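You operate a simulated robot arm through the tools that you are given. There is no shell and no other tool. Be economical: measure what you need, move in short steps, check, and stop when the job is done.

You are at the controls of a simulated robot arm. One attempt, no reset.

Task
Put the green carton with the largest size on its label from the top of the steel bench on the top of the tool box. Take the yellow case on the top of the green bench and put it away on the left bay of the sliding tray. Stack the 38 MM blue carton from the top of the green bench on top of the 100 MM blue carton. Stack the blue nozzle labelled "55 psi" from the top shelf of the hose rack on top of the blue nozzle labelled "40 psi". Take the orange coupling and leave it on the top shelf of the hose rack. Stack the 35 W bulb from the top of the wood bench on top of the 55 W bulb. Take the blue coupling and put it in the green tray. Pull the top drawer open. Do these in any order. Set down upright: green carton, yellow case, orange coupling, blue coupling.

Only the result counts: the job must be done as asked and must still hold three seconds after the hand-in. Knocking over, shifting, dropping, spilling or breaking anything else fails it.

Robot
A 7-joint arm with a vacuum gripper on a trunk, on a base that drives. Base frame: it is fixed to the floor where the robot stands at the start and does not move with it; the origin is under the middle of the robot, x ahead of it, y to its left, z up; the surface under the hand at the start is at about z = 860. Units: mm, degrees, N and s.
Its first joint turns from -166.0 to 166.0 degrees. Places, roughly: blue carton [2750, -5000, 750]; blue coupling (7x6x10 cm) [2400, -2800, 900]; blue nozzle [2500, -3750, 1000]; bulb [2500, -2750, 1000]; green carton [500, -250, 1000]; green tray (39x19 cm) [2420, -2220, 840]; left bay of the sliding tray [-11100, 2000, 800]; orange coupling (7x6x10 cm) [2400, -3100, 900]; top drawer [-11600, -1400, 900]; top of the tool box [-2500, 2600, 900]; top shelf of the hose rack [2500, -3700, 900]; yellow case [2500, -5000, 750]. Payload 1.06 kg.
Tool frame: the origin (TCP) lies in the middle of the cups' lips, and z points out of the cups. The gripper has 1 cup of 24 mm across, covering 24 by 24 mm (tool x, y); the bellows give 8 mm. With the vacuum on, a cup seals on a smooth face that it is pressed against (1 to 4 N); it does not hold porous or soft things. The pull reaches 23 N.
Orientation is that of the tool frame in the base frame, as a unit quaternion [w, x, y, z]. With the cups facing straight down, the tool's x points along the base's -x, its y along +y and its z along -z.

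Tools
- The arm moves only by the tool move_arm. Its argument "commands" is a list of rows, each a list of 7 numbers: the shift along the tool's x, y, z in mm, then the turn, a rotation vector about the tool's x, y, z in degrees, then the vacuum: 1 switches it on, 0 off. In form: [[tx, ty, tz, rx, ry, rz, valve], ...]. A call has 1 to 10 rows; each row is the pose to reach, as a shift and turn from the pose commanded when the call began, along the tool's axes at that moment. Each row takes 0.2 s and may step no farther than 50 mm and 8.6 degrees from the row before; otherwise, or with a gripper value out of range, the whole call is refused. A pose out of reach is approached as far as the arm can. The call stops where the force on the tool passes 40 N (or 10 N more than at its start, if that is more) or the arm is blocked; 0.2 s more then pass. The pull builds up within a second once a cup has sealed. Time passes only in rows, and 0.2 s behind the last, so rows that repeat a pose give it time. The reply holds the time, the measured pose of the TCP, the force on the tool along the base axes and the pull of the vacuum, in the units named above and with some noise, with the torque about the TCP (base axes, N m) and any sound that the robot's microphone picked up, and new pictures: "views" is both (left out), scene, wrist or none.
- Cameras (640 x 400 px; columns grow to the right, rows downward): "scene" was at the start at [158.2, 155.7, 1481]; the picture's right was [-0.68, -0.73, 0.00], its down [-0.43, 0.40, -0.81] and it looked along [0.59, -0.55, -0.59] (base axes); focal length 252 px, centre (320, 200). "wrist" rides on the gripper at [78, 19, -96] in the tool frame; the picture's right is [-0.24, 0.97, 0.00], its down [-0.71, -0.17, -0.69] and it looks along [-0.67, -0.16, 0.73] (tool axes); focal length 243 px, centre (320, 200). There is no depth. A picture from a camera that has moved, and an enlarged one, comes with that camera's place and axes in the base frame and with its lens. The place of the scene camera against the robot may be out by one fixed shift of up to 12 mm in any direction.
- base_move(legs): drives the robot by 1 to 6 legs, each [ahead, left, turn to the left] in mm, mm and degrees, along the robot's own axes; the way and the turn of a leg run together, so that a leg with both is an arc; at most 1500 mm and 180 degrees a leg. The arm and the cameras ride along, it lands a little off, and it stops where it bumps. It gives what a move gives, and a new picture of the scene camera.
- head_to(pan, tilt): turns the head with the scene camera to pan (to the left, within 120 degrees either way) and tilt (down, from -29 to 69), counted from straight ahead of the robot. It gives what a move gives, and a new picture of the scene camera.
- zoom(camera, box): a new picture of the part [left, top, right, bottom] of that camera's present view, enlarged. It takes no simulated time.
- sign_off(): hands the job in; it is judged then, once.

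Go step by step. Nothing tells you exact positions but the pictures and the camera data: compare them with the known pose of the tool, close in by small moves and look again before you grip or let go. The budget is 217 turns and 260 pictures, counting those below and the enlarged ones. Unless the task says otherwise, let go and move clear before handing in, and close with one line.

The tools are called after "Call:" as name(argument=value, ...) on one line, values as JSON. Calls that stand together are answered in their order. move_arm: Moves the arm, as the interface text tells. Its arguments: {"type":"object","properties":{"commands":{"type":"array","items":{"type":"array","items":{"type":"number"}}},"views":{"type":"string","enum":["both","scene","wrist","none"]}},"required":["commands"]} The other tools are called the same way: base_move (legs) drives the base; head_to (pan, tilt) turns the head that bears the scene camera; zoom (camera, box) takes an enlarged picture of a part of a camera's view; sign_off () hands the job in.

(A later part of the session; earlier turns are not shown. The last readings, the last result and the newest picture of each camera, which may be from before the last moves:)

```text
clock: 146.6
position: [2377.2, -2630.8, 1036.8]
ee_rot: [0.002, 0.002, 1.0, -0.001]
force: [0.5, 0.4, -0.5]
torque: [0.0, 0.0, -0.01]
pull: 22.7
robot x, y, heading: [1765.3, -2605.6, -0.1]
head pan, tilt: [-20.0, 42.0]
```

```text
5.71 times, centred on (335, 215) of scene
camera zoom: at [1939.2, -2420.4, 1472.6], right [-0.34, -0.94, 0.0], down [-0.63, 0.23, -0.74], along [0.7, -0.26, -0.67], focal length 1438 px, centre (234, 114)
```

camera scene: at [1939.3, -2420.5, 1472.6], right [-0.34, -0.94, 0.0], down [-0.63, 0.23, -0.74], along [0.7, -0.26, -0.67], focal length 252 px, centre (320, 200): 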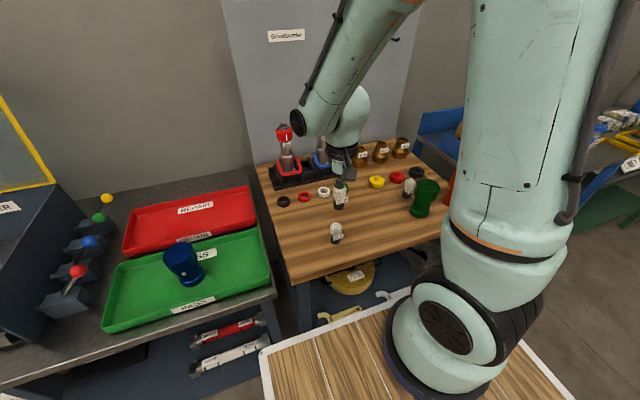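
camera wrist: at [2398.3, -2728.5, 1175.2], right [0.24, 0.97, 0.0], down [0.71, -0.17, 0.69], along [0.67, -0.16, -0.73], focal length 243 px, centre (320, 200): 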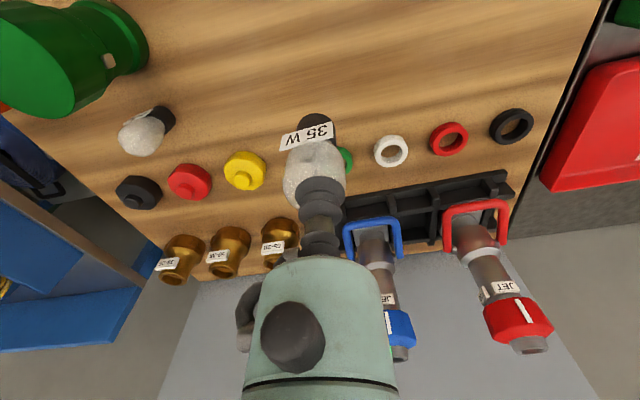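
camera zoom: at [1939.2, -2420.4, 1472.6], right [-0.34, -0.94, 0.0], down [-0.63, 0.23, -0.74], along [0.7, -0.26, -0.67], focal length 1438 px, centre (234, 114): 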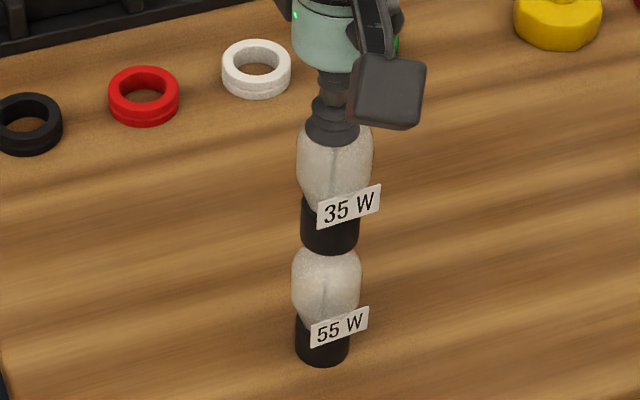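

The bulbs line up to within about 2 mm. I nudge and lower in small steps, watching the force.

Call:
move_arm(commands=[[1, 1, 6, 0, 0, 0, 1], [1, 1, 10, 0, 0, 0, 1], [1, 1, 13, 0, 0, 0, 1], [1, 1, 13, 0, 0, 0, 1]], views="none")

Call:
zoom(camera="wrist", box=[270, 50, 370, 210])

Call:
zoom(camera="scene", box=[305, 180, 365, 250])

```text
clock: 147.6
position: [2376.5, -2631.1, 1023.4]
ee_rot: [0.002, 0.002, 1.0, 0.0]
force: [-0.9, 0.4, 16.3]
torque: [-0.04, -0.06, 0.05]
pull: 22.6
robot x, y, heading: [1763.9, -2603.7, 0.1]
head pan, tilt: [-20.0, 42.0]
```

```text
2.50 times, centred on (320, 130) of wrist
camera zoom: at [2297.4, -2610.4, 1118.3], right [0.24, 0.97, 0.0], down [0.7, -0.17, 0.69], along [0.67, -0.16, -0.73], focal length 606 px, centre (320, 375)
```

zoom: 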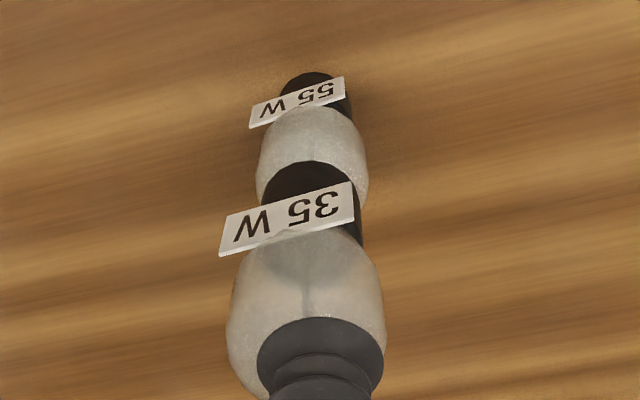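

```text
5.71 times, centred on (335, 215) of scene
camera zoom: at [1938.7, -2420.4, 1472.6], right [-0.34, -0.94, 0.0], down [-0.63, 0.23, -0.74], along [0.7, -0.26, -0.67], focal length 1438 px, centre (234, 114)
```

zoom: 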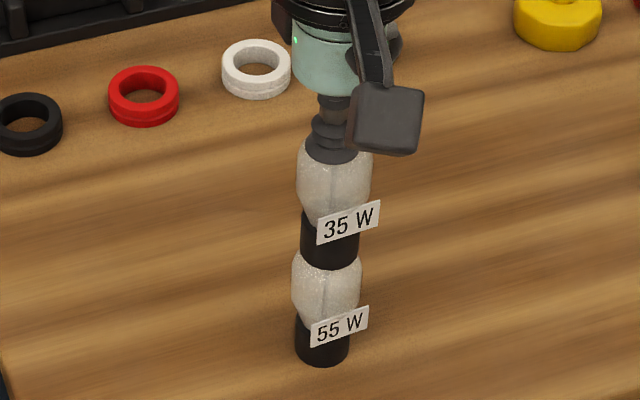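

Call:
move_arm(commands=[[0, 0, -1, 0, 0, 0, 1], [0, 0, -2, 0, 0, 0, 1], [0, 0, -2, 0, 0, 0, 1]], views="none")

```text
clock: 148.4
position: [2376.1, -2631.7, 1024.6]
ee_rot: [0.002, 0.002, 1.0, 0.0]
force: [0.1, 0.4, 0.3]
torque: [0.0, -0.02, 0.02]
pull: 22.8
robot x, y, heading: [1764.3, -2602.8, 0.0]
head pan, tilt: [-20.0, 42.0]
```

Light contact now. I release, hold, and ease up a few millimetres.

Call:
move_arm(commands=[[0, 0, 0.6, 0, 0, 0, 1], [0, 0, 0.6, 0, 0, 0, 0], [0, 0, 0.6, 0, 0, 0, 0], [0, 0, 0.6, 0, 0, 0, 0], [0, 0, 0.6, 0, 0, 0, 0], [0, 0, -2, 0, 0, 0, 0], [0, 0, -5, 0, 0, 0, 0], [0, 0, -9, 0, 0, 0, 0], [0, 0, -14, 0, 0, 0, 0]], views="wrist")

Call:
zoom(camera="scene", box=[305, 180, 365, 250])

```text
clock: 150.4
position: [2376.7, -2632.6, 1040.4]
ee_rot: [0.002, 0.002, 1.0, 0.0]
force: [-0.2, 0.1, -0.2]
torque: [0.02, 0.01, 0.02]
pull: 0.0
robot x, y, heading: [1767.7, -2608.0, -0.0]
head pan, tilt: [-20.0, 42.0]
camera wrist: at [2298.3, -2611.1, 1134.9], right [0.24, 0.97, 0.0], down [0.71, -0.17, 0.69], along [0.67, -0.16, -0.73], focal length 243 px, centre (320, 200)
```

wrist: 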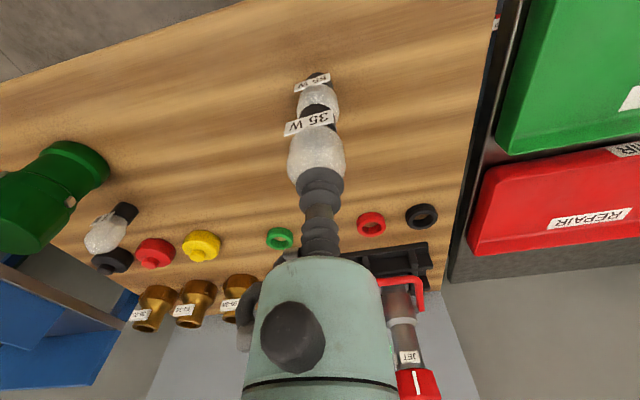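

```text
5.71 times, centred on (335, 215) of scene
camera zoom: at [1939.3, -2420.4, 1472.6], right [-0.34, -0.94, 0.0], down [-0.63, 0.23, -0.74], along [0.7, -0.26, -0.67], focal length 1438 px, centre (234, 114)
```

zoom: 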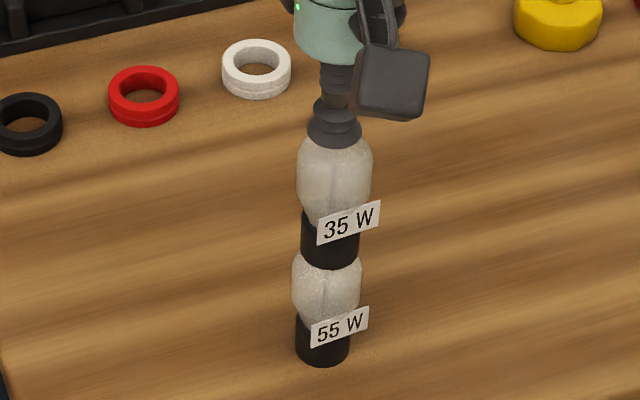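

The stack stands. I rise and move over to the orange coupling.

Call:
move_arm(commands=[[0, 0, -40, 0, 0, 0, 0], [0, 0, -80, 0, 0, 0, 0], [0, 0, -115, 0, 0, 0, 0], [0, -40, -120, 0, 0, 0, 0], [0, -85, -120, 0, 0, 0, 0], [0, -133, -120, 0, 0, 0, 0], [0, -181, -120, 0, 0, 0, 0], [-5, -229, -120, 0, 0, 0, 0], [-10, -277, -120, 0, 0, 0, 0], [-15, -325, -120, 0, 0, 0, 0]], views="none")

Call:
move_arm(commands=[[0, -48, 20, 0, 0, 0, 0], [-3, -96, 40, 0, 0, 0, 0], [-5, -128, 50, 0, 0, 0, 0], [-5, -128, 50, 0, 0, 0, 0]], views="both")

```text
clock: 152.6
position: [2388.1, -2958.1, 1161.3]
ee_rot: [0.001, 0.001, 1.0, 0.0]
force: [0.2, 0.7, 0.0]
torque: [-0.04, 0.01, -0.02]
pull: 0.0
robot x, y, heading: [1764.1, -2609.3, -0.2]
head pan, tilt: [-20.0, 42.0]
```

```text
refused: row 1 steps farther than a row can; nothing moved
```

Call:
move_arm(commands=[[0, -43, 15, 0, 0, 0, 0], [-3, -86, 35, 0, 0, 0, 0], [-5, -125, 50, 0, 0, 0, 0], [-5, -125, 50, 0, 0, 0, 0]], views="both")

```text
clock: 153.6
position: [2392.2, -3085.3, 1110.7]
ee_rot: [0.001, 0.001, 1.0, -0.001]
force: [0.2, 0.0, -0.5]
torque: [-0.01, 0.0, 0.0]
pull: 0.0
robot x, y, heading: [1767.2, -2605.4, -0.0]
head pan, tilt: [-20.0, 42.0]
camera scene: at [1939.2, -2420.4, 1472.6], right [-0.34, -0.94, 0.0], down [-0.63, 0.23, -0.74], along [0.7, -0.26, -0.67], focal length 252 px, centre (320, 200)
camera wrist: at [2313.7, -3065.3, 1205.8], right [0.24, 0.97, 0.0], down [0.71, -0.17, 0.69], along [0.67, -0.16, -0.73], focal length 243 px, centre (320, 200)
```

scene: 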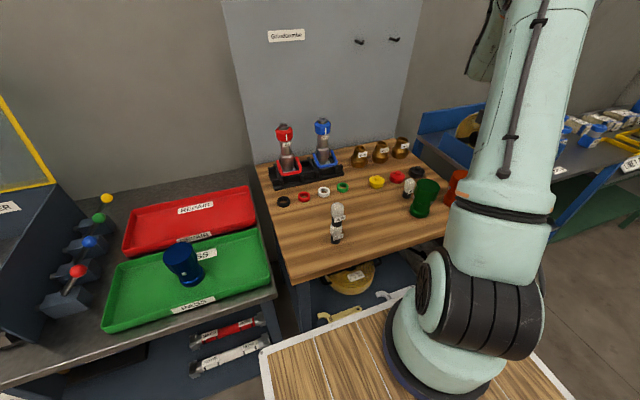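
wrist: 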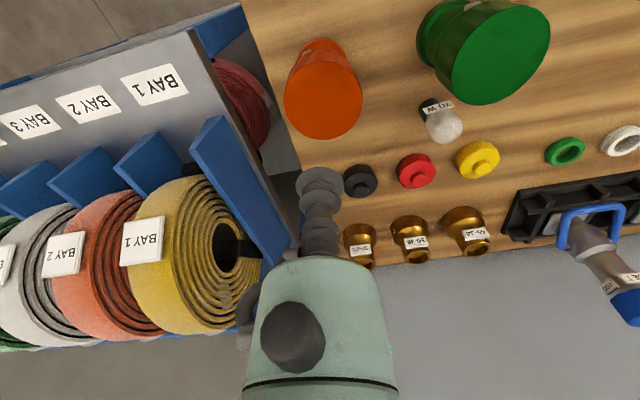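

Call:
move_arm(commands=[[-4, 3, 45, 0, 0, 0, 1], [-4, 3, 90, 0, 0, 0, 1], [-4, 3, 112, 0, 0, 0, 1], [-4, 3, 117, 0, 0, 0, 1], [-4, 3, 121, 0, 0, 0, 1], [-4, 3, 124, 0, 0, 0, 1], [-4, 3, 125, 0, 0, 0, 1]], views="none")

```text
clock: 155.2
position: [2399.3, -3079.7, 986.8]
ee_rot: [0.003, 0.002, 1.0, -0.002]
force: [-1.1, -7.3, 28.0]
torque: [0.03, 0.06, 0.0]
pull: 22.5
robot x, y, heading: [1764.9, -2605.4, -0.2]
head pan, tilt: [-20.0, 42.0]
```

Sealed on the orange coupling. I lift, retract, and strafe right to the hose rack.

Call:
move_arm(commands=[[0, 0, -10, 0, 0, 0, 1], [0, 0, -55, 0, 0, 0, 1], [0, 0, -100, 0, 0, 0, 1], [0, 0, -148, 0, 0, 0, 1], [0, 0, -196, 0, 0, 0, 1], [40, 20, -220, 0, 0, 0, 1], [80, 50, -220, 0, 0, 0, 1], [120, 80, -220, 0, 0, 0, 1], [160, 110, -220, 0, 0, 0, 1], [190, 140, -220, 0, 0, 0, 1]], views="none")

Call:
base_move(legs=[[-60, -880, 0]])

Call:
head_to(pan=-5, tilt=38)

```text
refused: row 6 steps farther than a row can; nothing moved
```

```text
clock: 156.1
position: [2399.9, -3084.3, 989.0]
ee_rot: [0.003, 0.0, 1.0, -0.001]
force: [-0.6, 3.6, 12.1]
torque: [-0.03, 0.05, 0.0]
pull: 22.7
robot x, y, heading: [1766.6, -2611.4, 0.1]
head pan, tilt: [-20.0, 42.0]
stopped in leg 1: the force on the tool passed its limit at 44 N (the readings are from after the stop); the commanded pose is now the measured one
camera scene: at [1938.1, -2428.5, 1472.6], right [-0.34, -0.94, 0.0], down [-0.63, 0.23, -0.74], along [0.7, -0.26, -0.67], focal length 252 px, centre (320, 200)
```

scene: 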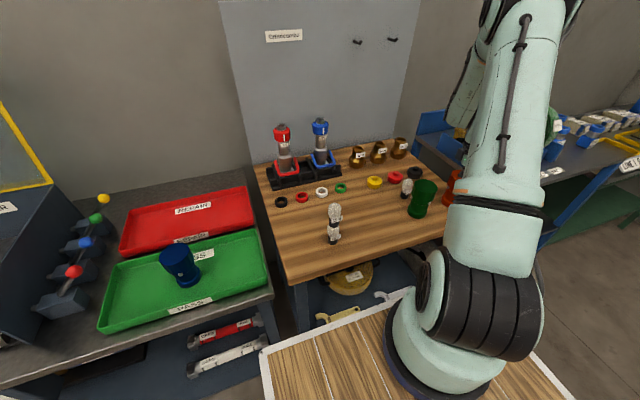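

```text
clock: 156.9
position: [2399.6, -3084.6, 987.7]
ee_rot: [0.002, 0.0, 1.0, -0.001]
force: [-1.5, 4.6, 18.7]
torque: [-0.17, 0.02, -0.04]
pull: 23.3
robot x, y, heading: [1764.7, -2617.6, -0.3]
head pan, tilt: [-5.0, 38.0]
camera scene: at [1945.4, -2407.3, 1478.5], right [-0.09, -1.0, 0.0], down [-0.61, 0.05, -0.79], along [0.79, -0.07, -0.62], focal length 252 px, centre (320, 200)
```

scene: 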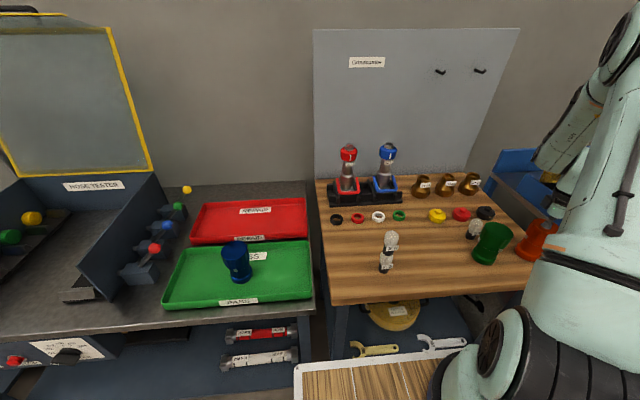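

The lift was refused for a long step, so the base only nudged a few millimetres and nothing was harmed. I redo the lift with shorter steps.

Call:
move_arm(commands=[[0, 0, -10, 0, 0, 0, 1], [0, 0, -55, 0, 0, 0, 1], [0, 0, -100, 0, 0, 0, 1], [0, 0, -148, 0, 0, 0, 1], [0, 0, -196, 0, 0, 0, 1], [35, 10, -220, 0, 0, 0, 1], [70, 35, -220, 0, 0, 0, 1], [105, 65, -220, 0, 0, 0, 1], [140, 95, -220, 0, 0, 0, 1], [175, 125, -220, 0, 0, 0, 1]], views="wrist")

```text
clock: 159.1
position: [2223.1, -2959.9, 1205.5]
ee_rot: [0.002, 0.001, 1.0, 0.0]
force: [-0.2, -0.6, -3.6]
torque: [0.04, 0.02, -0.02]
pull: 22.8
robot x, y, heading: [1764.5, -2613.0, 0.0]
head pan, tilt: [-5.0, 38.0]
camera wrist: at [2144.8, -2940.3, 1300.3], right [0.24, 0.97, 0.0], down [0.7, -0.17, 0.69], along [0.67, -0.16, -0.73], focal length 243 px, centre (320, 200)
```

wrist: 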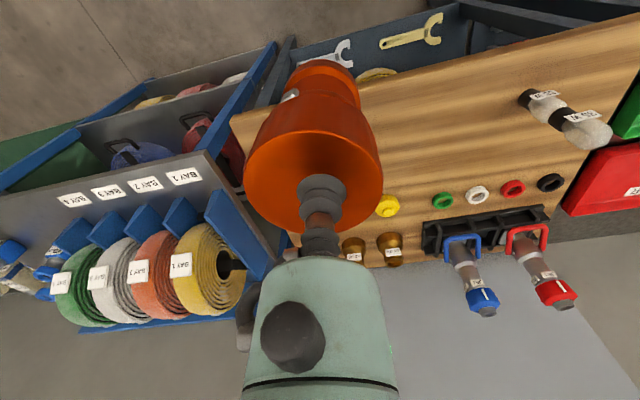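

Call:
base_move(legs=[[-60, -900, 0]])

```text
clock: 163.8
position: [2167.9, -3866.0, 1205.3]
ee_rot: [0.003, -0.002, 1.0, 0.0]
force: [0.2, -0.5, -3.8]
torque: [0.03, 0.03, 0.03]
pull: 23.4
robot x, y, heading: [1709.7, -3524.3, 0.5]
head pan, tilt: [-5.0, 38.0]
camera scene: at [1886.4, -3314.6, 1478.5], right [-0.08, -1.0, 0.0], down [-0.61, 0.05, -0.79], along [0.79, -0.06, -0.62], focal length 252 px, centre (320, 200)
```

scene: 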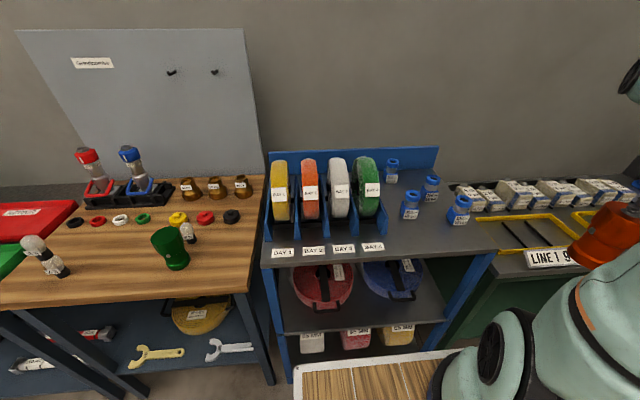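

Call:
zoom(camera="scene", box=[350, 140, 500, 260])

Call:
zoom(camera="scene", box=[440, 160, 640, 290])

```text
3.33 times, centred on (425, 200) of scene
camera zoom: at [1886.4, -3314.6, 1478.5], right [-0.08, -1.0, 0.0], down [-0.61, 0.05, -0.79], along [0.79, -0.06, -0.62], focal length 839 px, centre (-30, 200)
```

zoom: 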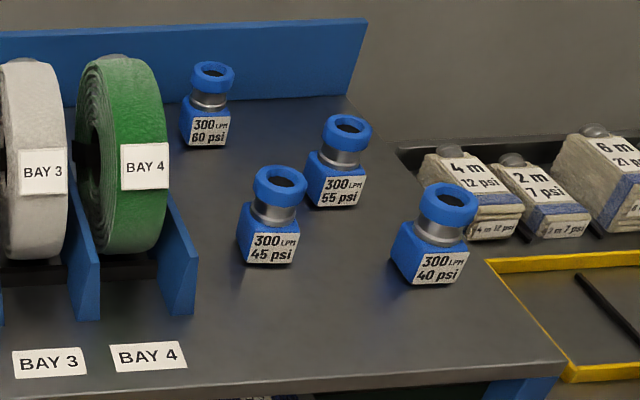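

```text
3.08 times, centred on (540, 225) of scene
camera zoom: at [1886.4, -3314.6, 1478.5], right [-0.08, -1.0, 0.0], down [-0.61, 0.05, -0.79], along [0.79, -0.06, -0.62], focal length 774 px, centre (-357, 123)
```

zoom: 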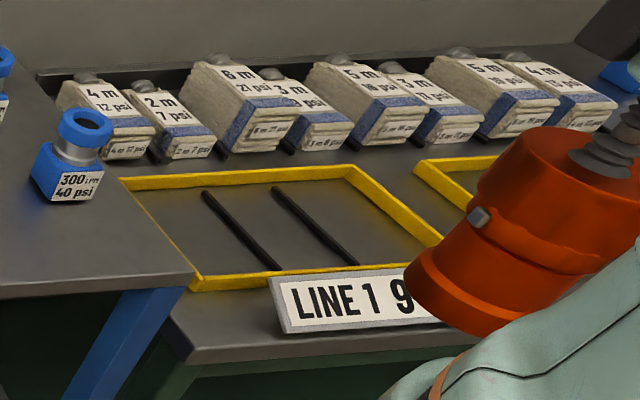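

The nozzles read 60, 45, 55 and 40 psi. I'll leave the orange coupling on free shelf space near (2365, -3600), away from them.

Call:
move_arm(commands=[[-20, 40, 0, 0, 0, 0, 1], [-45, 80, 0, 0, 0, 0, 1], [-72, 120, 0, 0, 0, 0, 1], [-100, 160, 0, 0, 0, 0, 1], [-130, 197, 0, 0, 0, 0, 1], [-163, 232, 0, 0, 0, 0, 1], [-197, 266, 0, 0, 0, 0, 1], [-197, 266, 30, 0, 0, 0, 1], [-197, 266, 60, 0, 0, 0, 1]], views="both")

```text
clock: 165.8
position: [2363.4, -3598.0, 1147.2]
ee_rot: [0.003, -0.003, 1.0, 0.0]
force: [0.5, 0.2, -3.4]
torque: [0.03, -0.03, 0.04]
pull: 23.0
robot x, y, heading: [1706.0, -3524.8, 0.2]
head pan, tilt: [-5.0, 38.0]
camera scene: at [1886.1, -3314.5, 1478.5], right [-0.08, -1.0, 0.0], down [-0.61, 0.05, -0.79], along [0.79, -0.06, -0.62], focal length 252 px, centre (320, 200)
camera wrist: at [2283.7, -3578.4, 1242.4], right [0.23, 0.97, 0.0], down [0.71, -0.17, 0.69], along [0.67, -0.16, -0.73], focal length 243 px, centre (320, 200)
```

scene: 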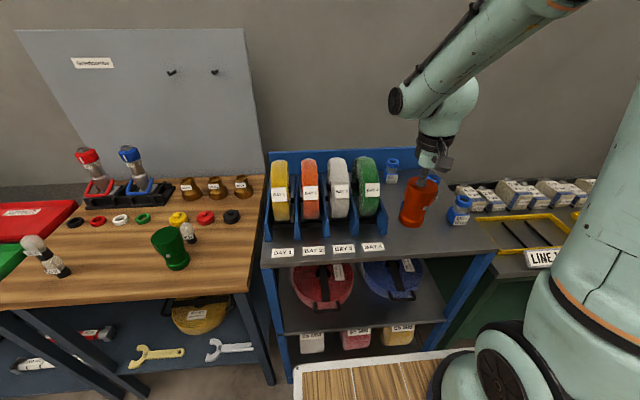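
wrist: 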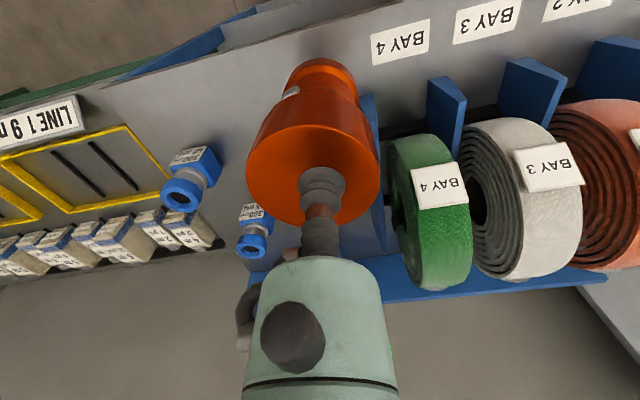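

Call:
move_arm(commands=[[0, 0, 40, 0, 0, 0, 1], [0, 0, 70, 0, 0, 0, 1], [0, 0, 80, 0, 0, 0, 1], [0, 0, 85, 0, 0, 0, 1], [0, 0, 89, 0, 0, 0, 1], [0, 0, 93, 0, 0, 0, 1], [0, 0, 96, 0, 0, 0, 1]], views="none")

```text
clock: 167.4
position: [2363.1, -3597.2, 1051.1]
ee_rot: [0.003, -0.003, 1.0, 0.0]
force: [-1.1, 5.6, 17.5]
torque: [-0.05, 0.04, -0.01]
pull: 23.0
robot x, y, heading: [1706.1, -3524.8, 0.4]
head pan, tilt: [-5.0, 38.0]
```

Call:
zoom(camera="scene", box=[350, 140, 500, 260])

```text
3.33 times, centred on (425, 200) of scene
camera zoom: at [1885.7, -3314.1, 1478.6], right [-0.08, -1.0, 0.0], down [-0.61, 0.05, -0.79], along [0.79, -0.06, -0.62], focal length 839 px, centre (-30, 200)
```

zoom: 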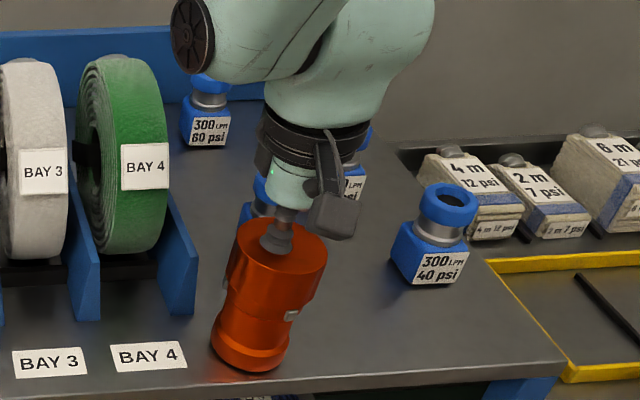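

Call:
move_arm(commands=[[0, 0, 0, 0, 0, 0, 0], [0, 0, 0, 0, 0, 0, 0], [0, 0, 0, 0, 0, 0, 0], [0, 0, -3, 0, 0, 0, 0], [0, 0, -10, 0, 0, 0, 0], [0, 0, -50, 0, 0, 0, 0], [0, 0, -95, 0, 0, 0, 0], [0, 0, -130, 0, 0, 0, 0]], views="both")

```text
clock: 169.2
position: [2364.4, -3594.3, 1181.3]
ee_rot: [0.002, -0.003, 1.0, 0.0]
force: [0.2, -0.4, -0.2]
torque: [-0.01, 0.01, 0.0]
pull: 0.1
robot x, y, heading: [1707.1, -3523.2, 0.3]
head pan, tilt: [-5.0, 38.0]
camera scene: at [1886.7, -3314.5, 1478.5], right [-0.08, -1.0, 0.0], down [-0.61, 0.05, -0.79], along [0.79, -0.06, -0.62], focal length 252 px, centre (320, 200)
camera wrist: at [2285.8, -3575.7, 1276.0], right [0.23, 0.97, 0.0], down [0.71, -0.17, 0.69], along [0.67, -0.16, -0.73], focal length 243 px, centre (320, 200)
```

scene: 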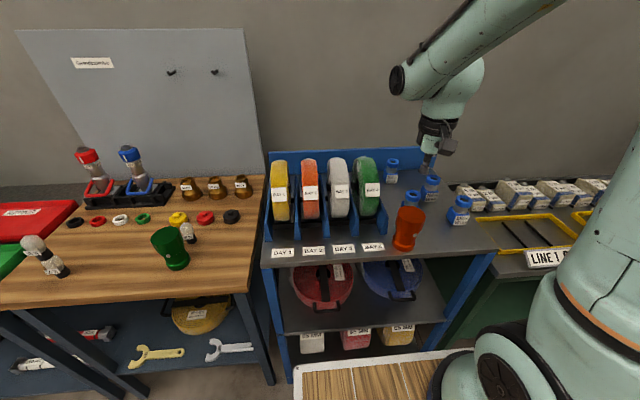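
wrist: 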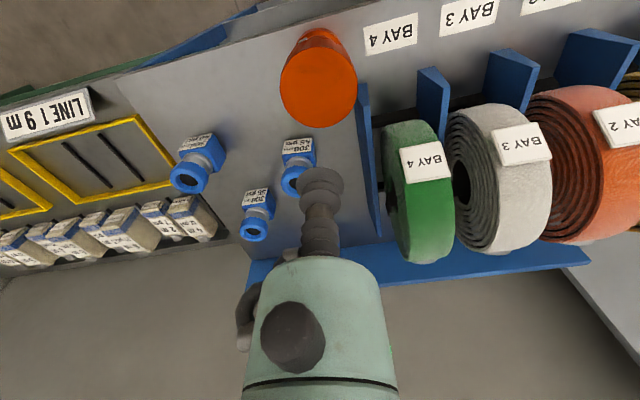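

Call:
move_arm(commands=[[-40, -20, 0, 0, 0, 0, 0], [-75, -50, 0, 0, 0, 0, 0], [-110, -85, 10, 0, 0, 0, 0], [-140, -120, 25, 0, 0, 0, 0], [-160, -150, 45, 0, 0, 0, 0], [-160, -150, 60, 0, 0, 0, 0]], views="wrist")

Call:
zoom(camera="wrist", box=[220, 40, 400, 200])

```text
refused: row 3 steps farther than a row can; nothing moved
```

```text
2.50 times, centred on (310, 120) of wrist
camera zoom: at [2285.8, -3575.7, 1276.0], right [0.23, 0.97, 0.0], down [0.71, -0.17, 0.69], along [0.67, -0.16, -0.73], focal length 606 px, centre (345, 400)
```

zoom: 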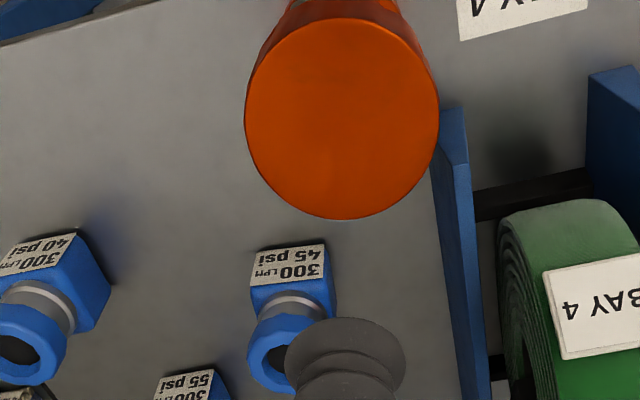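

Call:
move_arm(commands=[[-35, -20, 0, 0, 0, 0, 0], [-70, -50, 0, 0, 0, 0, 0], [-100, -80, 10, 0, 0, 0, 0], [-125, -115, 25, 0, 0, 0, 0], [-150, -145, 45, 0, 0, 0, 0], [-160, -150, 60, 0, 0, 0, 0]], views="wrist")

Call:
zoom(camera="wrist", box=[240, 60, 400, 220])

Call:
zoom(camera="scene", box=[380, 140, 490, 240])

```text
clock: 170.7
position: [2525.4, -3747.9, 1121.4]
ee_rot: [0.004, -0.004, 1.0, -0.001]
force: [-0.4, 0.6, 0.2]
torque: [0.01, -0.04, -0.01]
pull: 0.0
robot x, y, heading: [1708.4, -3522.1, 0.4]
head pan, tilt: [-5.0, 38.0]
camera wrist: at [2446.2, -3728.0, 1217.0], right [0.23, 0.97, 0.0], down [0.7, -0.17, 0.69], along [0.67, -0.16, -0.72], focal length 243 px, centre (320, 200)
```

wrist: 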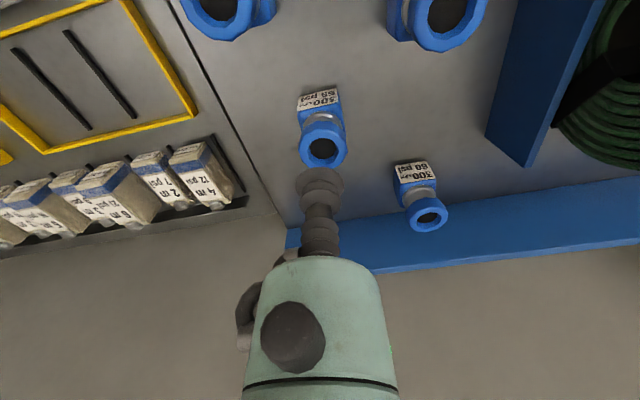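

```text
2.50 times, centred on (320, 140) of wrist
camera zoom: at [2446.2, -3728.0, 1217.0], right [0.23, 0.97, 0.0], down [0.7, -0.17, 0.69], along [0.67, -0.16, -0.72], focal length 606 px, centre (320, 350)
```

zoom: 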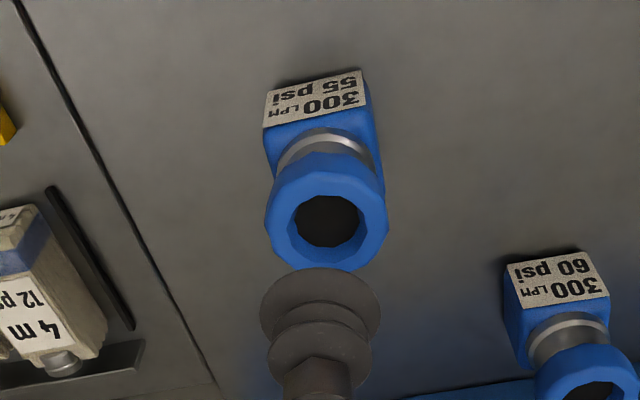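

```text
4.00 times, centred on (435, 190) of scene
camera zoom: at [1886.1, -3314.4, 1478.5], right [-0.08, -1.0, 0.0], down [-0.61, 0.05, -0.79], along [0.79, -0.06, -0.62], focal length 1007 px, centre (-140, 240)
```

zoom: 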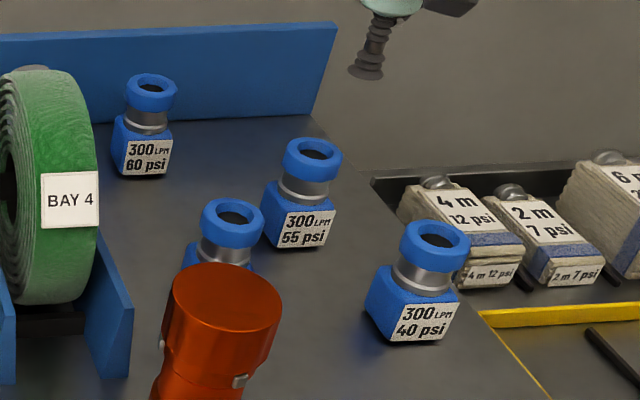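

Call:
move_arm(commands=[[-19, -2, 25, 0, 0.4, 0, 0], [-37, -4, 50, 0, 0.4, 0, 0], [-37, -4, 75, 0, 0.4, 0, 0], [-37, -4, 75, 0, 0.4, 0, 0]], views="none")

Call:
zoom(camera="wrist", box=[260, 60, 380, 220])

Call:
zoom(camera="scene", box=[390, 150, 470, 220])

```text
clock: 171.7
position: [2560.3, -3749.6, 1047.0]
ee_rot: [-0.001, -0.003, 1.0, 0.0]
force: [0.0, 0.4, 0.3]
torque: [0.02, -0.01, -0.02]
pull: 0.1
robot x, y, heading: [1705.3, -3525.2, 0.4]
head pan, tilt: [-5.0, 38.0]
```

```text
2.50 times, centred on (320, 140) of wrist
camera zoom: at [2483.6, -3729.9, 1141.8], right [0.23, 0.97, 0.0], down [0.71, -0.17, 0.68], along [0.67, -0.16, -0.73], focal length 606 px, centre (320, 350)
```

zoom: 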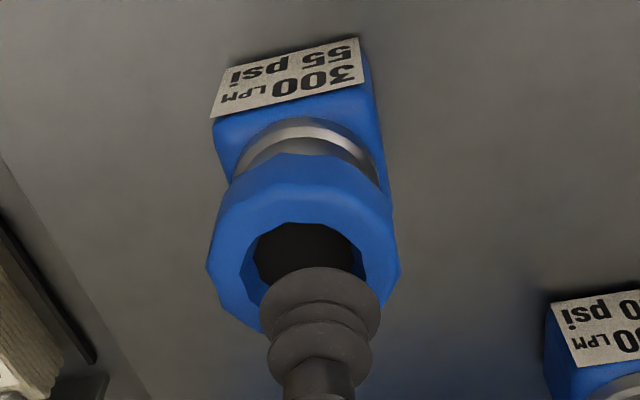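

```text
5.71 times, centred on (430, 185) of scene
camera zoom: at [1886.3, -3314.5, 1478.5], right [-0.08, -1.0, 0.0], down [-0.61, 0.05, -0.79], along [0.79, -0.06, -0.62], focal length 1438 px, centre (-309, 286)
```

zoom: 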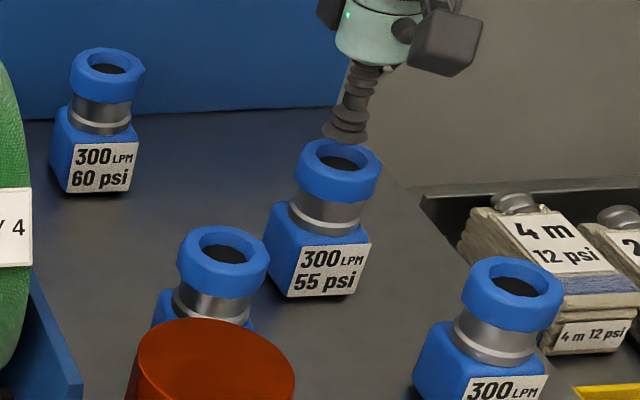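

The nozzle's bore is about 28 mm wide with a recessed dark floor, so the 24 mm cup may seal inside. I centre and lower slowly.

Call:
move_arm(commands=[[-2.5, -2.5, 5, 0, 0, 0, 1], [-2.5, -2.5, 11, 0, 0, 0, 1], [-2.5, -2.5, 15, 0, 0, 0, 1], [-2.5, -2.5, 15, 0, 0, 0, 1]], views="none")

Call:
zoom(camera="wrist", box=[260, 80, 380, 220])

Call:
zoom(camera="scene", box=[400, 150, 460, 210])

```text
clock: 172.7
position: [2563.4, -3753.4, 1033.1]
ee_rot: [0.0, -0.004, 1.0, -0.001]
force: [-0.2, 0.2, 0.3]
torque: [-0.01, 0.0, 0.0]
pull: 0.0
robot x, y, heading: [1707.5, -3519.0, 0.6]
head pan, tilt: [-5.0, 38.0]
```

```text
2.86 times, centred on (320, 150) of wrist
camera zoom: at [2485.5, -3733.3, 1127.8], right [0.23, 0.97, 0.0], down [0.71, -0.17, 0.68], along [0.67, -0.16, -0.73], focal length 693 px, centre (320, 343)
```

zoom: 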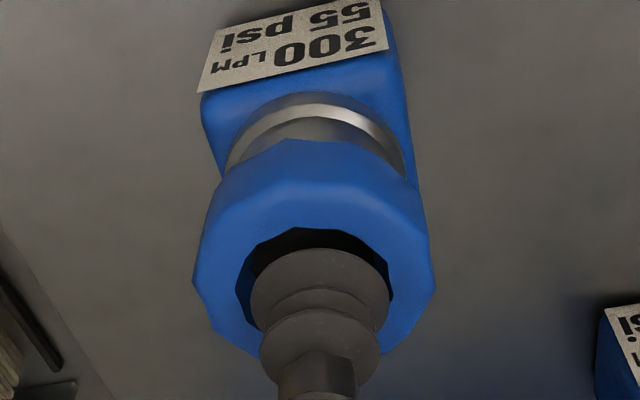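

```text
6.67 times, centred on (430, 180) of scene
camera zoom: at [1886.4, -3314.5, 1478.5], right [-0.08, -1.0, 0.0], down [-0.61, 0.05, -0.79], along [0.79, -0.06, -0.62], focal length 1678 px, centre (-413, 333)
```

zoom: 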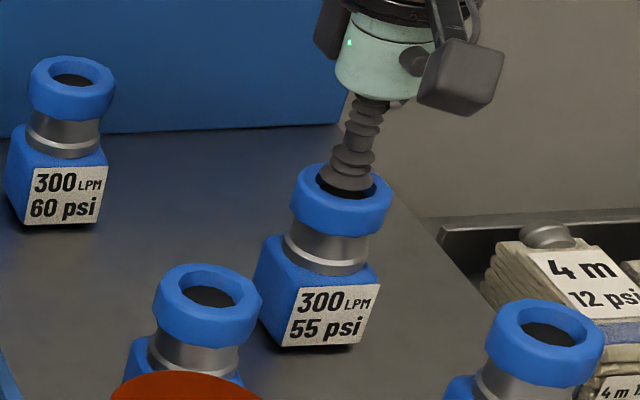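

Call:
move_arm(commands=[[0, -0.5, 3, 0, 0, 0, 1], [0, -0.5, 6, 0, 0, 0, 1], [0, -0.5, 9, 0, 0, 0, 1], [0, -0.5, 12, 0, 0, 0, 1], [0, -0.5, 12, 0, 0, 0, 1]], views="none")

```text
clock: 173.8
position: [2563.6, -3753.6, 1021.3]
ee_rot: [0.0, -0.003, 1.0, 0.0]
force: [0.6, -4.6, 18.9]
torque: [0.03, 0.0, 0.02]
pull: 23.1
robot x, y, heading: [1708.0, -3523.5, 0.4]
head pan, tilt: [-5.0, 38.0]
```

Sealed inside the bore. I lift straight up.

Call:
move_arm(commands=[[0, 0, -5, 0, 0, 0, 1], [0, 0, -20, 0, 0, 0, 1], [0, 0, -60, 0, 0, 0, 1], [0, 0, -105, 0, 0, 0, 1], [0, 0, -140, 0, 0, 0, 1]], views="wrist")

```text
clock: 175.1
position: [2564.2, -3753.7, 1158.9]
ee_rot: [-0.002, -0.004, 1.0, 0.0]
force: [0.2, 0.2, -2.7]
torque: [0.02, 0.03, 0.01]
pull: 23.0
robot x, y, heading: [1707.7, -3524.8, 0.4]
head pan, tilt: [-5.0, 38.0]
camera wrist: at [2486.2, -3734.2, 1253.8], right [0.23, 0.97, 0.0], down [0.71, -0.17, 0.68], along [0.66, -0.16, -0.73], focal length 243 px, centre (320, 200)
```

wrist: 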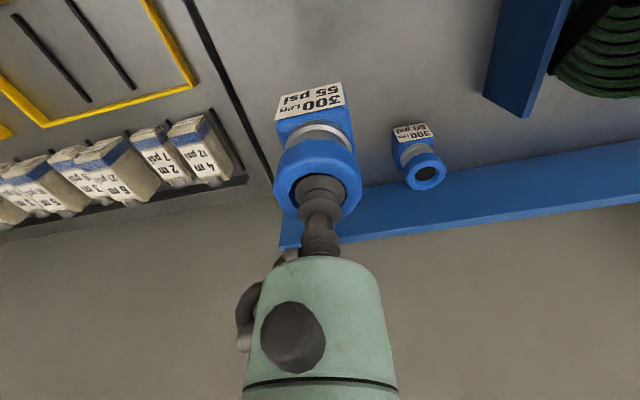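

Call:
move_arm(commands=[[42, -12, 5, 0, 0, 0, 1], [84, -24, 10, 0, 0, 0, 1], [127, -35, 10, 0, 0, 0, 1], [127, -35, 20, 0, 0, 0, 1], [127, -35, 20, 0, 0, 0, 1]], views="none")

Call:
zoom(camera="wrist", box=[240, 30, 400, 210])

Call:
zoom(camera="scene", box=[410, 140, 510, 240])

```text
clock: 176.2
position: [2437.7, -3789.6, 1139.0]
ee_rot: [-0.001, -0.003, 1.0, 0.001]
force: [0.4, 0.3, -2.7]
torque: [-0.02, 0.01, -0.01]
pull: 22.9
robot x, y, heading: [1708.7, -3525.9, 0.4]
head pan, tilt: [-5.0, 38.0]
```

```text
2.22 times, centred on (320, 120) of wrist
camera zoom: at [2358.8, -3769.5, 1234.4], right [0.23, 0.97, 0.0], down [0.71, -0.17, 0.68], along [0.67, -0.16, -0.73], focal length 539 px, centre (320, 378)
```

zoom: 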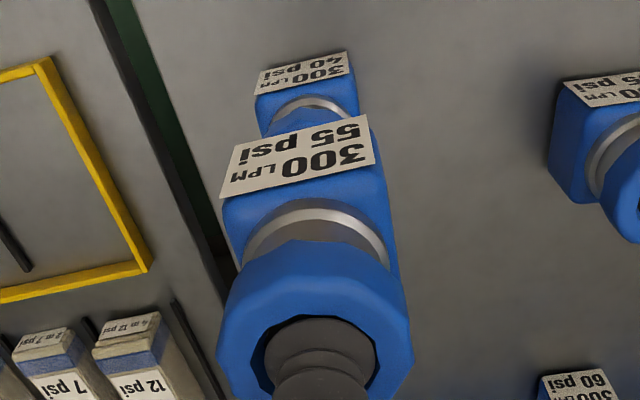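

```text
4.00 times, centred on (460, 190) of scene
camera zoom: at [1886.5, -3314.5, 1478.5], right [-0.08, -1.0, 0.0], down [-0.61, 0.05, -0.79], along [0.79, -0.06, -0.62], focal length 1007 px, centre (-240, 240)
```

zoom: 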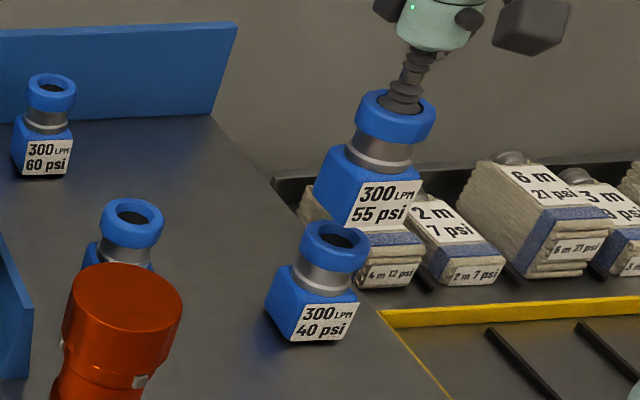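

The 40 psi nozzle is about 8 mm further and 4 mm to the right. I align and lower.

Call:
move_arm(commands=[[-8, -4, 10, 0, 0, 0, 1], [-8, -4, 25, 0, 0, 0, 1], [-8, -4, 34, 0, 0, 0, 1], [-8, -4, 34, 0, 0, 0, 1]], views="none")

Call:
zoom(camera="wrist", box=[240, 30, 400, 210])

Call:
zoom(camera="scene", box=[420, 150, 500, 240])

```text
clock: 177.2
position: [2446.6, -3791.8, 1107.4]
ee_rot: [0.001, -0.003, 1.0, 0.0]
force: [2.0, -0.1, 28.3]
torque: [0.01, 0.02, 0.04]
pull: 23.0
robot x, y, heading: [1711.4, -3528.1, 0.3]
head pan, tilt: [-5.0, 38.0]
```

```text
2.22 times, centred on (320, 120) of wrist
camera zoom: at [2367.4, -3773.4, 1202.1], right [0.23, 0.97, 0.0], down [0.71, -0.16, 0.69], along [0.67, -0.16, -0.73], focal length 539 px, centre (320, 378)
```

zoom: 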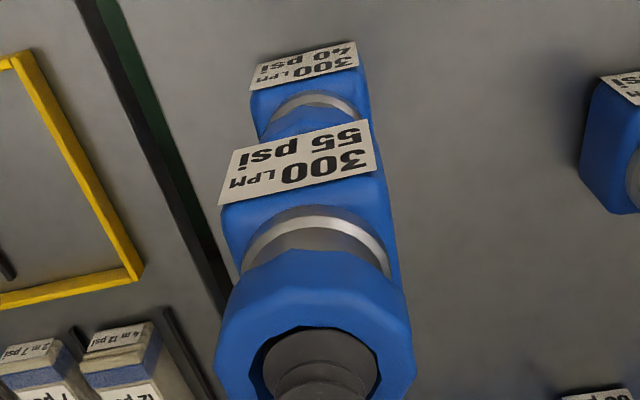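

```text
4.44 times, centred on (460, 195) of scene
camera zoom: at [1885.4, -3314.1, 1478.6], right [-0.08, -1.0, 0.0], down [-0.61, 0.05, -0.79], along [0.79, -0.06, -0.62], focal length 1119 px, centre (-302, 222)
```

zoom: 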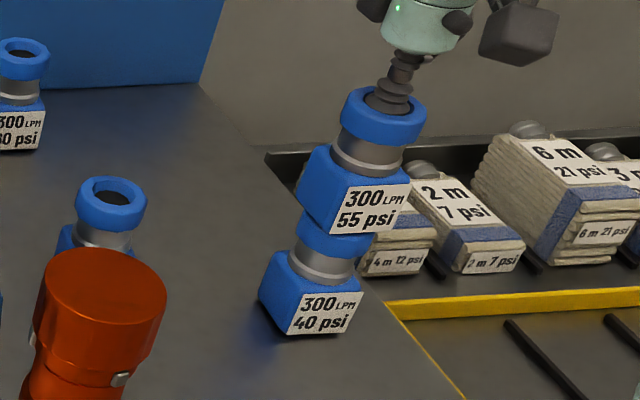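

Call:
move_arm(commands=[[0, 0, -2, 0, 0, 0, 1], [0, 0, -3, 0, 0, 0, 1], [0, 0, -3, 0, 0, 0, 1]], views="none")

```text
clock: 178.1
position: [2444.9, -3794.2, 1107.7]
ee_rot: [-0.001, -0.004, 1.0, 0.001]
force: [0.0, 1.9, 0.8]
torque: [0.03, 0.01, 0.0]
pull: 22.9
robot x, y, heading: [1706.6, -3524.4, 0.5]
head pan, tilt: [-5.0, 38.0]
```

Call:
move_arm(commands=[[0, 0, 0.5, 0, 0, 0, 0], [0, 0, 0.5, 0, 0, 0, 0], [0, 0, 0.5, 0, 0, 0, 0], [0, 0, 0.5, 0, 0, 0, 0], [0, 0, -3, 0, 0, 0, 0], [0, 0, -8, 0, 0, 0, 0], [0, 0, -15, 0, 0, 0, 0], [0, 0, -30, 0, 0, 0, 0], [0, 0, -70, 0, 0, 0, 0], [0, 0, -110, 0, 0, 0, 0]], views="both")

```text
clock: 180.2
position: [2443.2, -3792.0, 1222.8]
ee_rot: [-0.002, -0.004, 1.0, 0.0]
force: [-0.6, 0.6, -0.2]
torque: [0.04, -0.01, 0.02]
pull: 0.1
robot x, y, heading: [1709.3, -3523.3, 0.4]
head pan, tilt: [-5.0, 38.0]
camera scene: at [1886.7, -3314.6, 1478.5], right [-0.08, -1.0, 0.0], down [-0.61, 0.05, -0.79], along [0.79, -0.06, -0.62], focal length 252 px, centre (320, 200)
camera wrist: at [2365.2, -3772.9, 1317.6], right [0.23, 0.97, 0.0], down [0.71, -0.17, 0.68], along [0.66, -0.16, -0.73], focal length 243 px, centre (320, 200)
```

scene: 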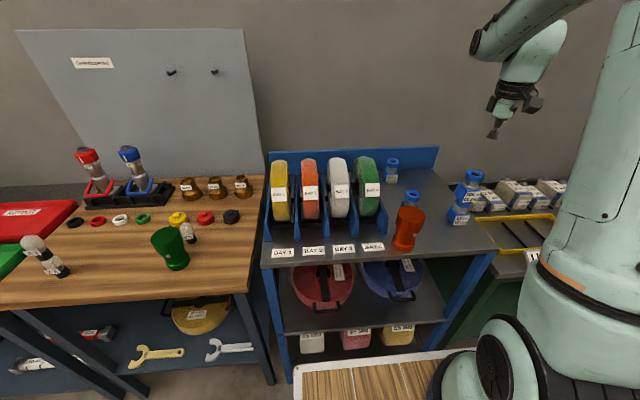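
wrist: 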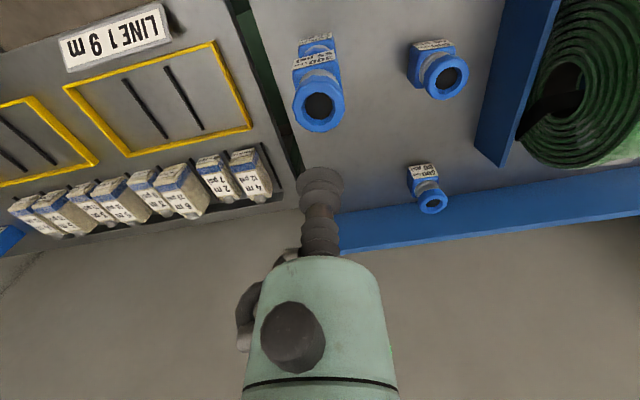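

The nozzle stack stands. I retract and look right towards the green bench before driving.

Call:
move_arm(commands=[[45, 10, -5, 0, 0, 0, 0], [90, 20, -10, 0, 0, 0, 0], [135, 30, -15, 0, 0, 0, 0], [180, 40, -20, 0, 0, 0, 0], [225, 60, -25, 0, 0, 0, 0], [260, 90, -30, 0, 0, 0, 0]], views="none")

Call:
head_to(pan=-95, tilt=25)

```text
clock: 181.7
position: [2184.7, -3703.9, 1249.0]
ee_rot: [-0.001, -0.004, 1.0, 0.0]
force: [0.2, 0.1, 0.3]
torque: [0.03, 0.04, 0.06]
pull: 0.2
robot x, y, heading: [1703.7, -3520.3, 0.1]
head pan, tilt: [-5.0, 38.0]
```

```text
clock: 183.3
position: [2186.1, -3704.6, 1249.4]
ee_rot: [-0.001, -0.003, 1.0, 0.0]
force: [-0.4, 0.5, 0.0]
torque: [0.0, 0.0, 0.03]
pull: 0.1
robot x, y, heading: [1708.6, -3521.8, 0.3]
head pan, tilt: [-95.0, 25.0]
camera scene: at [1792.9, -3399.3, 1498.8], right [-1.0, 0.08, 0.0], down [0.03, 0.42, -0.91], along [-0.07, -0.9, -0.42], focal length 252 px, centre (320, 200)
```

scene: 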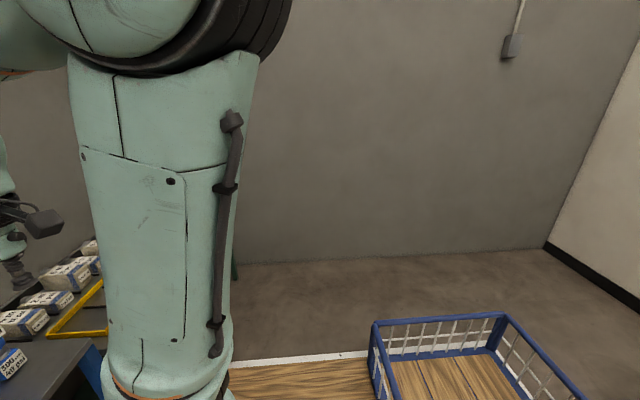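

Call:
base_move(legs=[[-100, -1150, 0]])

Call:
head_to(pan=-12, tilt=38)

```text
clock: 189.1
position: [2090.2, -4852.0, 1249.3]
ee_rot: [-0.001, 0.001, 1.0, 0.0]
force: [0.1, 0.8, -0.3]
torque: [0.02, 0.03, 0.01]
pull: 0.1
robot x, y, heading: [1612.9, -4668.3, -0.1]
head pan, tilt: [-95.0, 25.0]
camera scene: at [1699.1, -4543.4, 1498.9], right [-1.0, 0.09, 0.0], down [0.04, 0.42, -0.91], along [-0.08, -0.9, -0.42], focal length 252 px, centre (320, 200)
```

scene: 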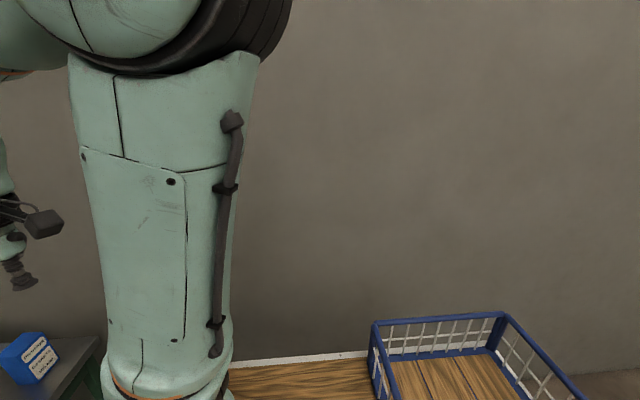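

```text
clock: 190.7
position: [2089.6, -4852.2, 1249.8]
ee_rot: [-0.001, 0.001, 1.0, 0.0]
force: [0.2, -0.9, -0.7]
torque: [0.01, -0.01, 0.01]
pull: 0.0
robot x, y, heading: [1611.7, -4661.0, -0.3]
head pan, tilt: [-12.0, 38.0]
camera scene: at [1791.8, -4469.9, 1478.5], right [-0.21, -0.98, 0.0], down [-0.6, 0.13, -0.79], along [0.77, -0.17, -0.62], focal length 252 px, centre (320, 200)
```

scene: 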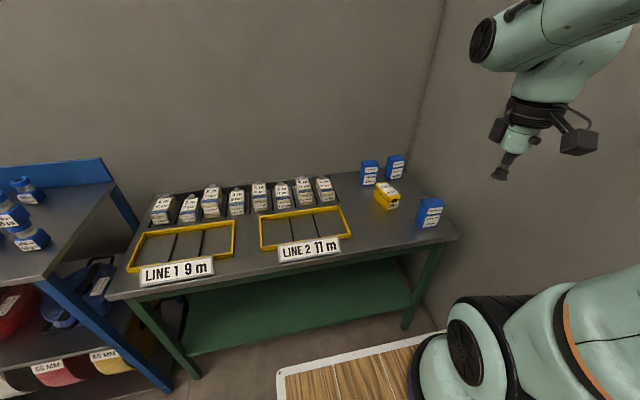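

Call:
zoom(camera="scene", box=[340, 140, 470, 240])

```text
4.00 times, centred on (405, 190) of scene
camera zoom: at [1791.8, -4469.9, 1478.5], right [-0.21, -0.98, 0.0], down [-0.6, 0.13, -0.79], along [0.77, -0.17, -0.62], focal length 1007 px, centre (-20, 240)
```

zoom: 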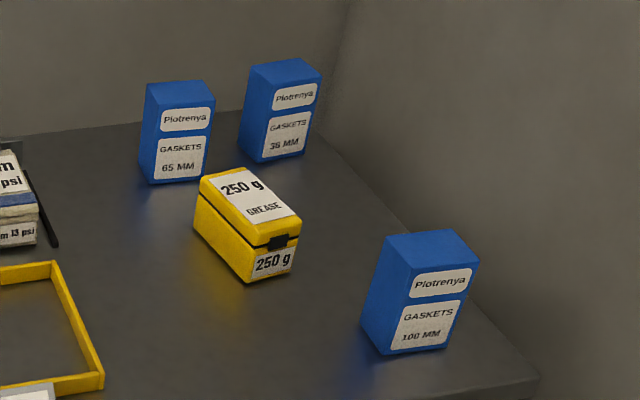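

The cartons read 65, 38 and 100 MM, with the yellow case in front. I move closer.

Call:
base_move(legs=[[190, -180, 0]])

Call:
zoom(camera="scene", box=[320, 120, 480, 260])

```text
clock: 192.6
position: [2281.3, -5030.7, 1248.9]
ee_rot: [0.0, 0.0, 1.0, 0.001]
force: [0.5, 0.4, -0.1]
torque: [-0.01, 0.01, 0.01]
pull: 0.1
robot x, y, heading: [1807.7, -4839.4, -0.2]
head pan, tilt: [-12.0, 38.0]
camera scene: at [1983.9, -4649.1, 1478.5], right [-0.21, -0.98, 0.0], down [-0.6, 0.13, -0.79], along [0.77, -0.16, -0.62], focal length 252 px, centre (320, 200)
```

scene: 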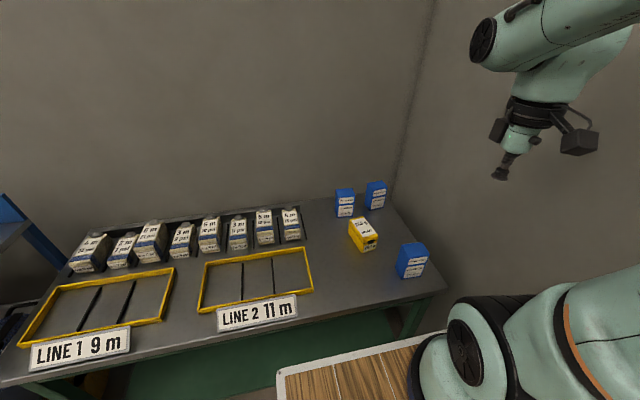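

```text
2.86 times, centred on (400, 190) of scene
camera zoom: at [1983.9, -4649.1, 1478.5], right [-0.21, -0.98, 0.0], down [-0.6, 0.13, -0.79], along [0.77, -0.16, -0.62], focal length 719 px, centre (91, 229)
```

zoom: 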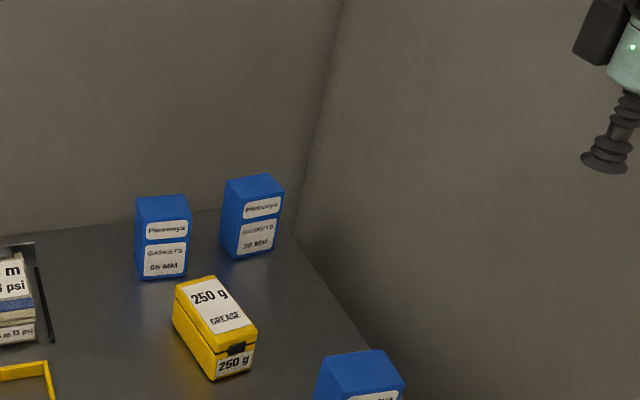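

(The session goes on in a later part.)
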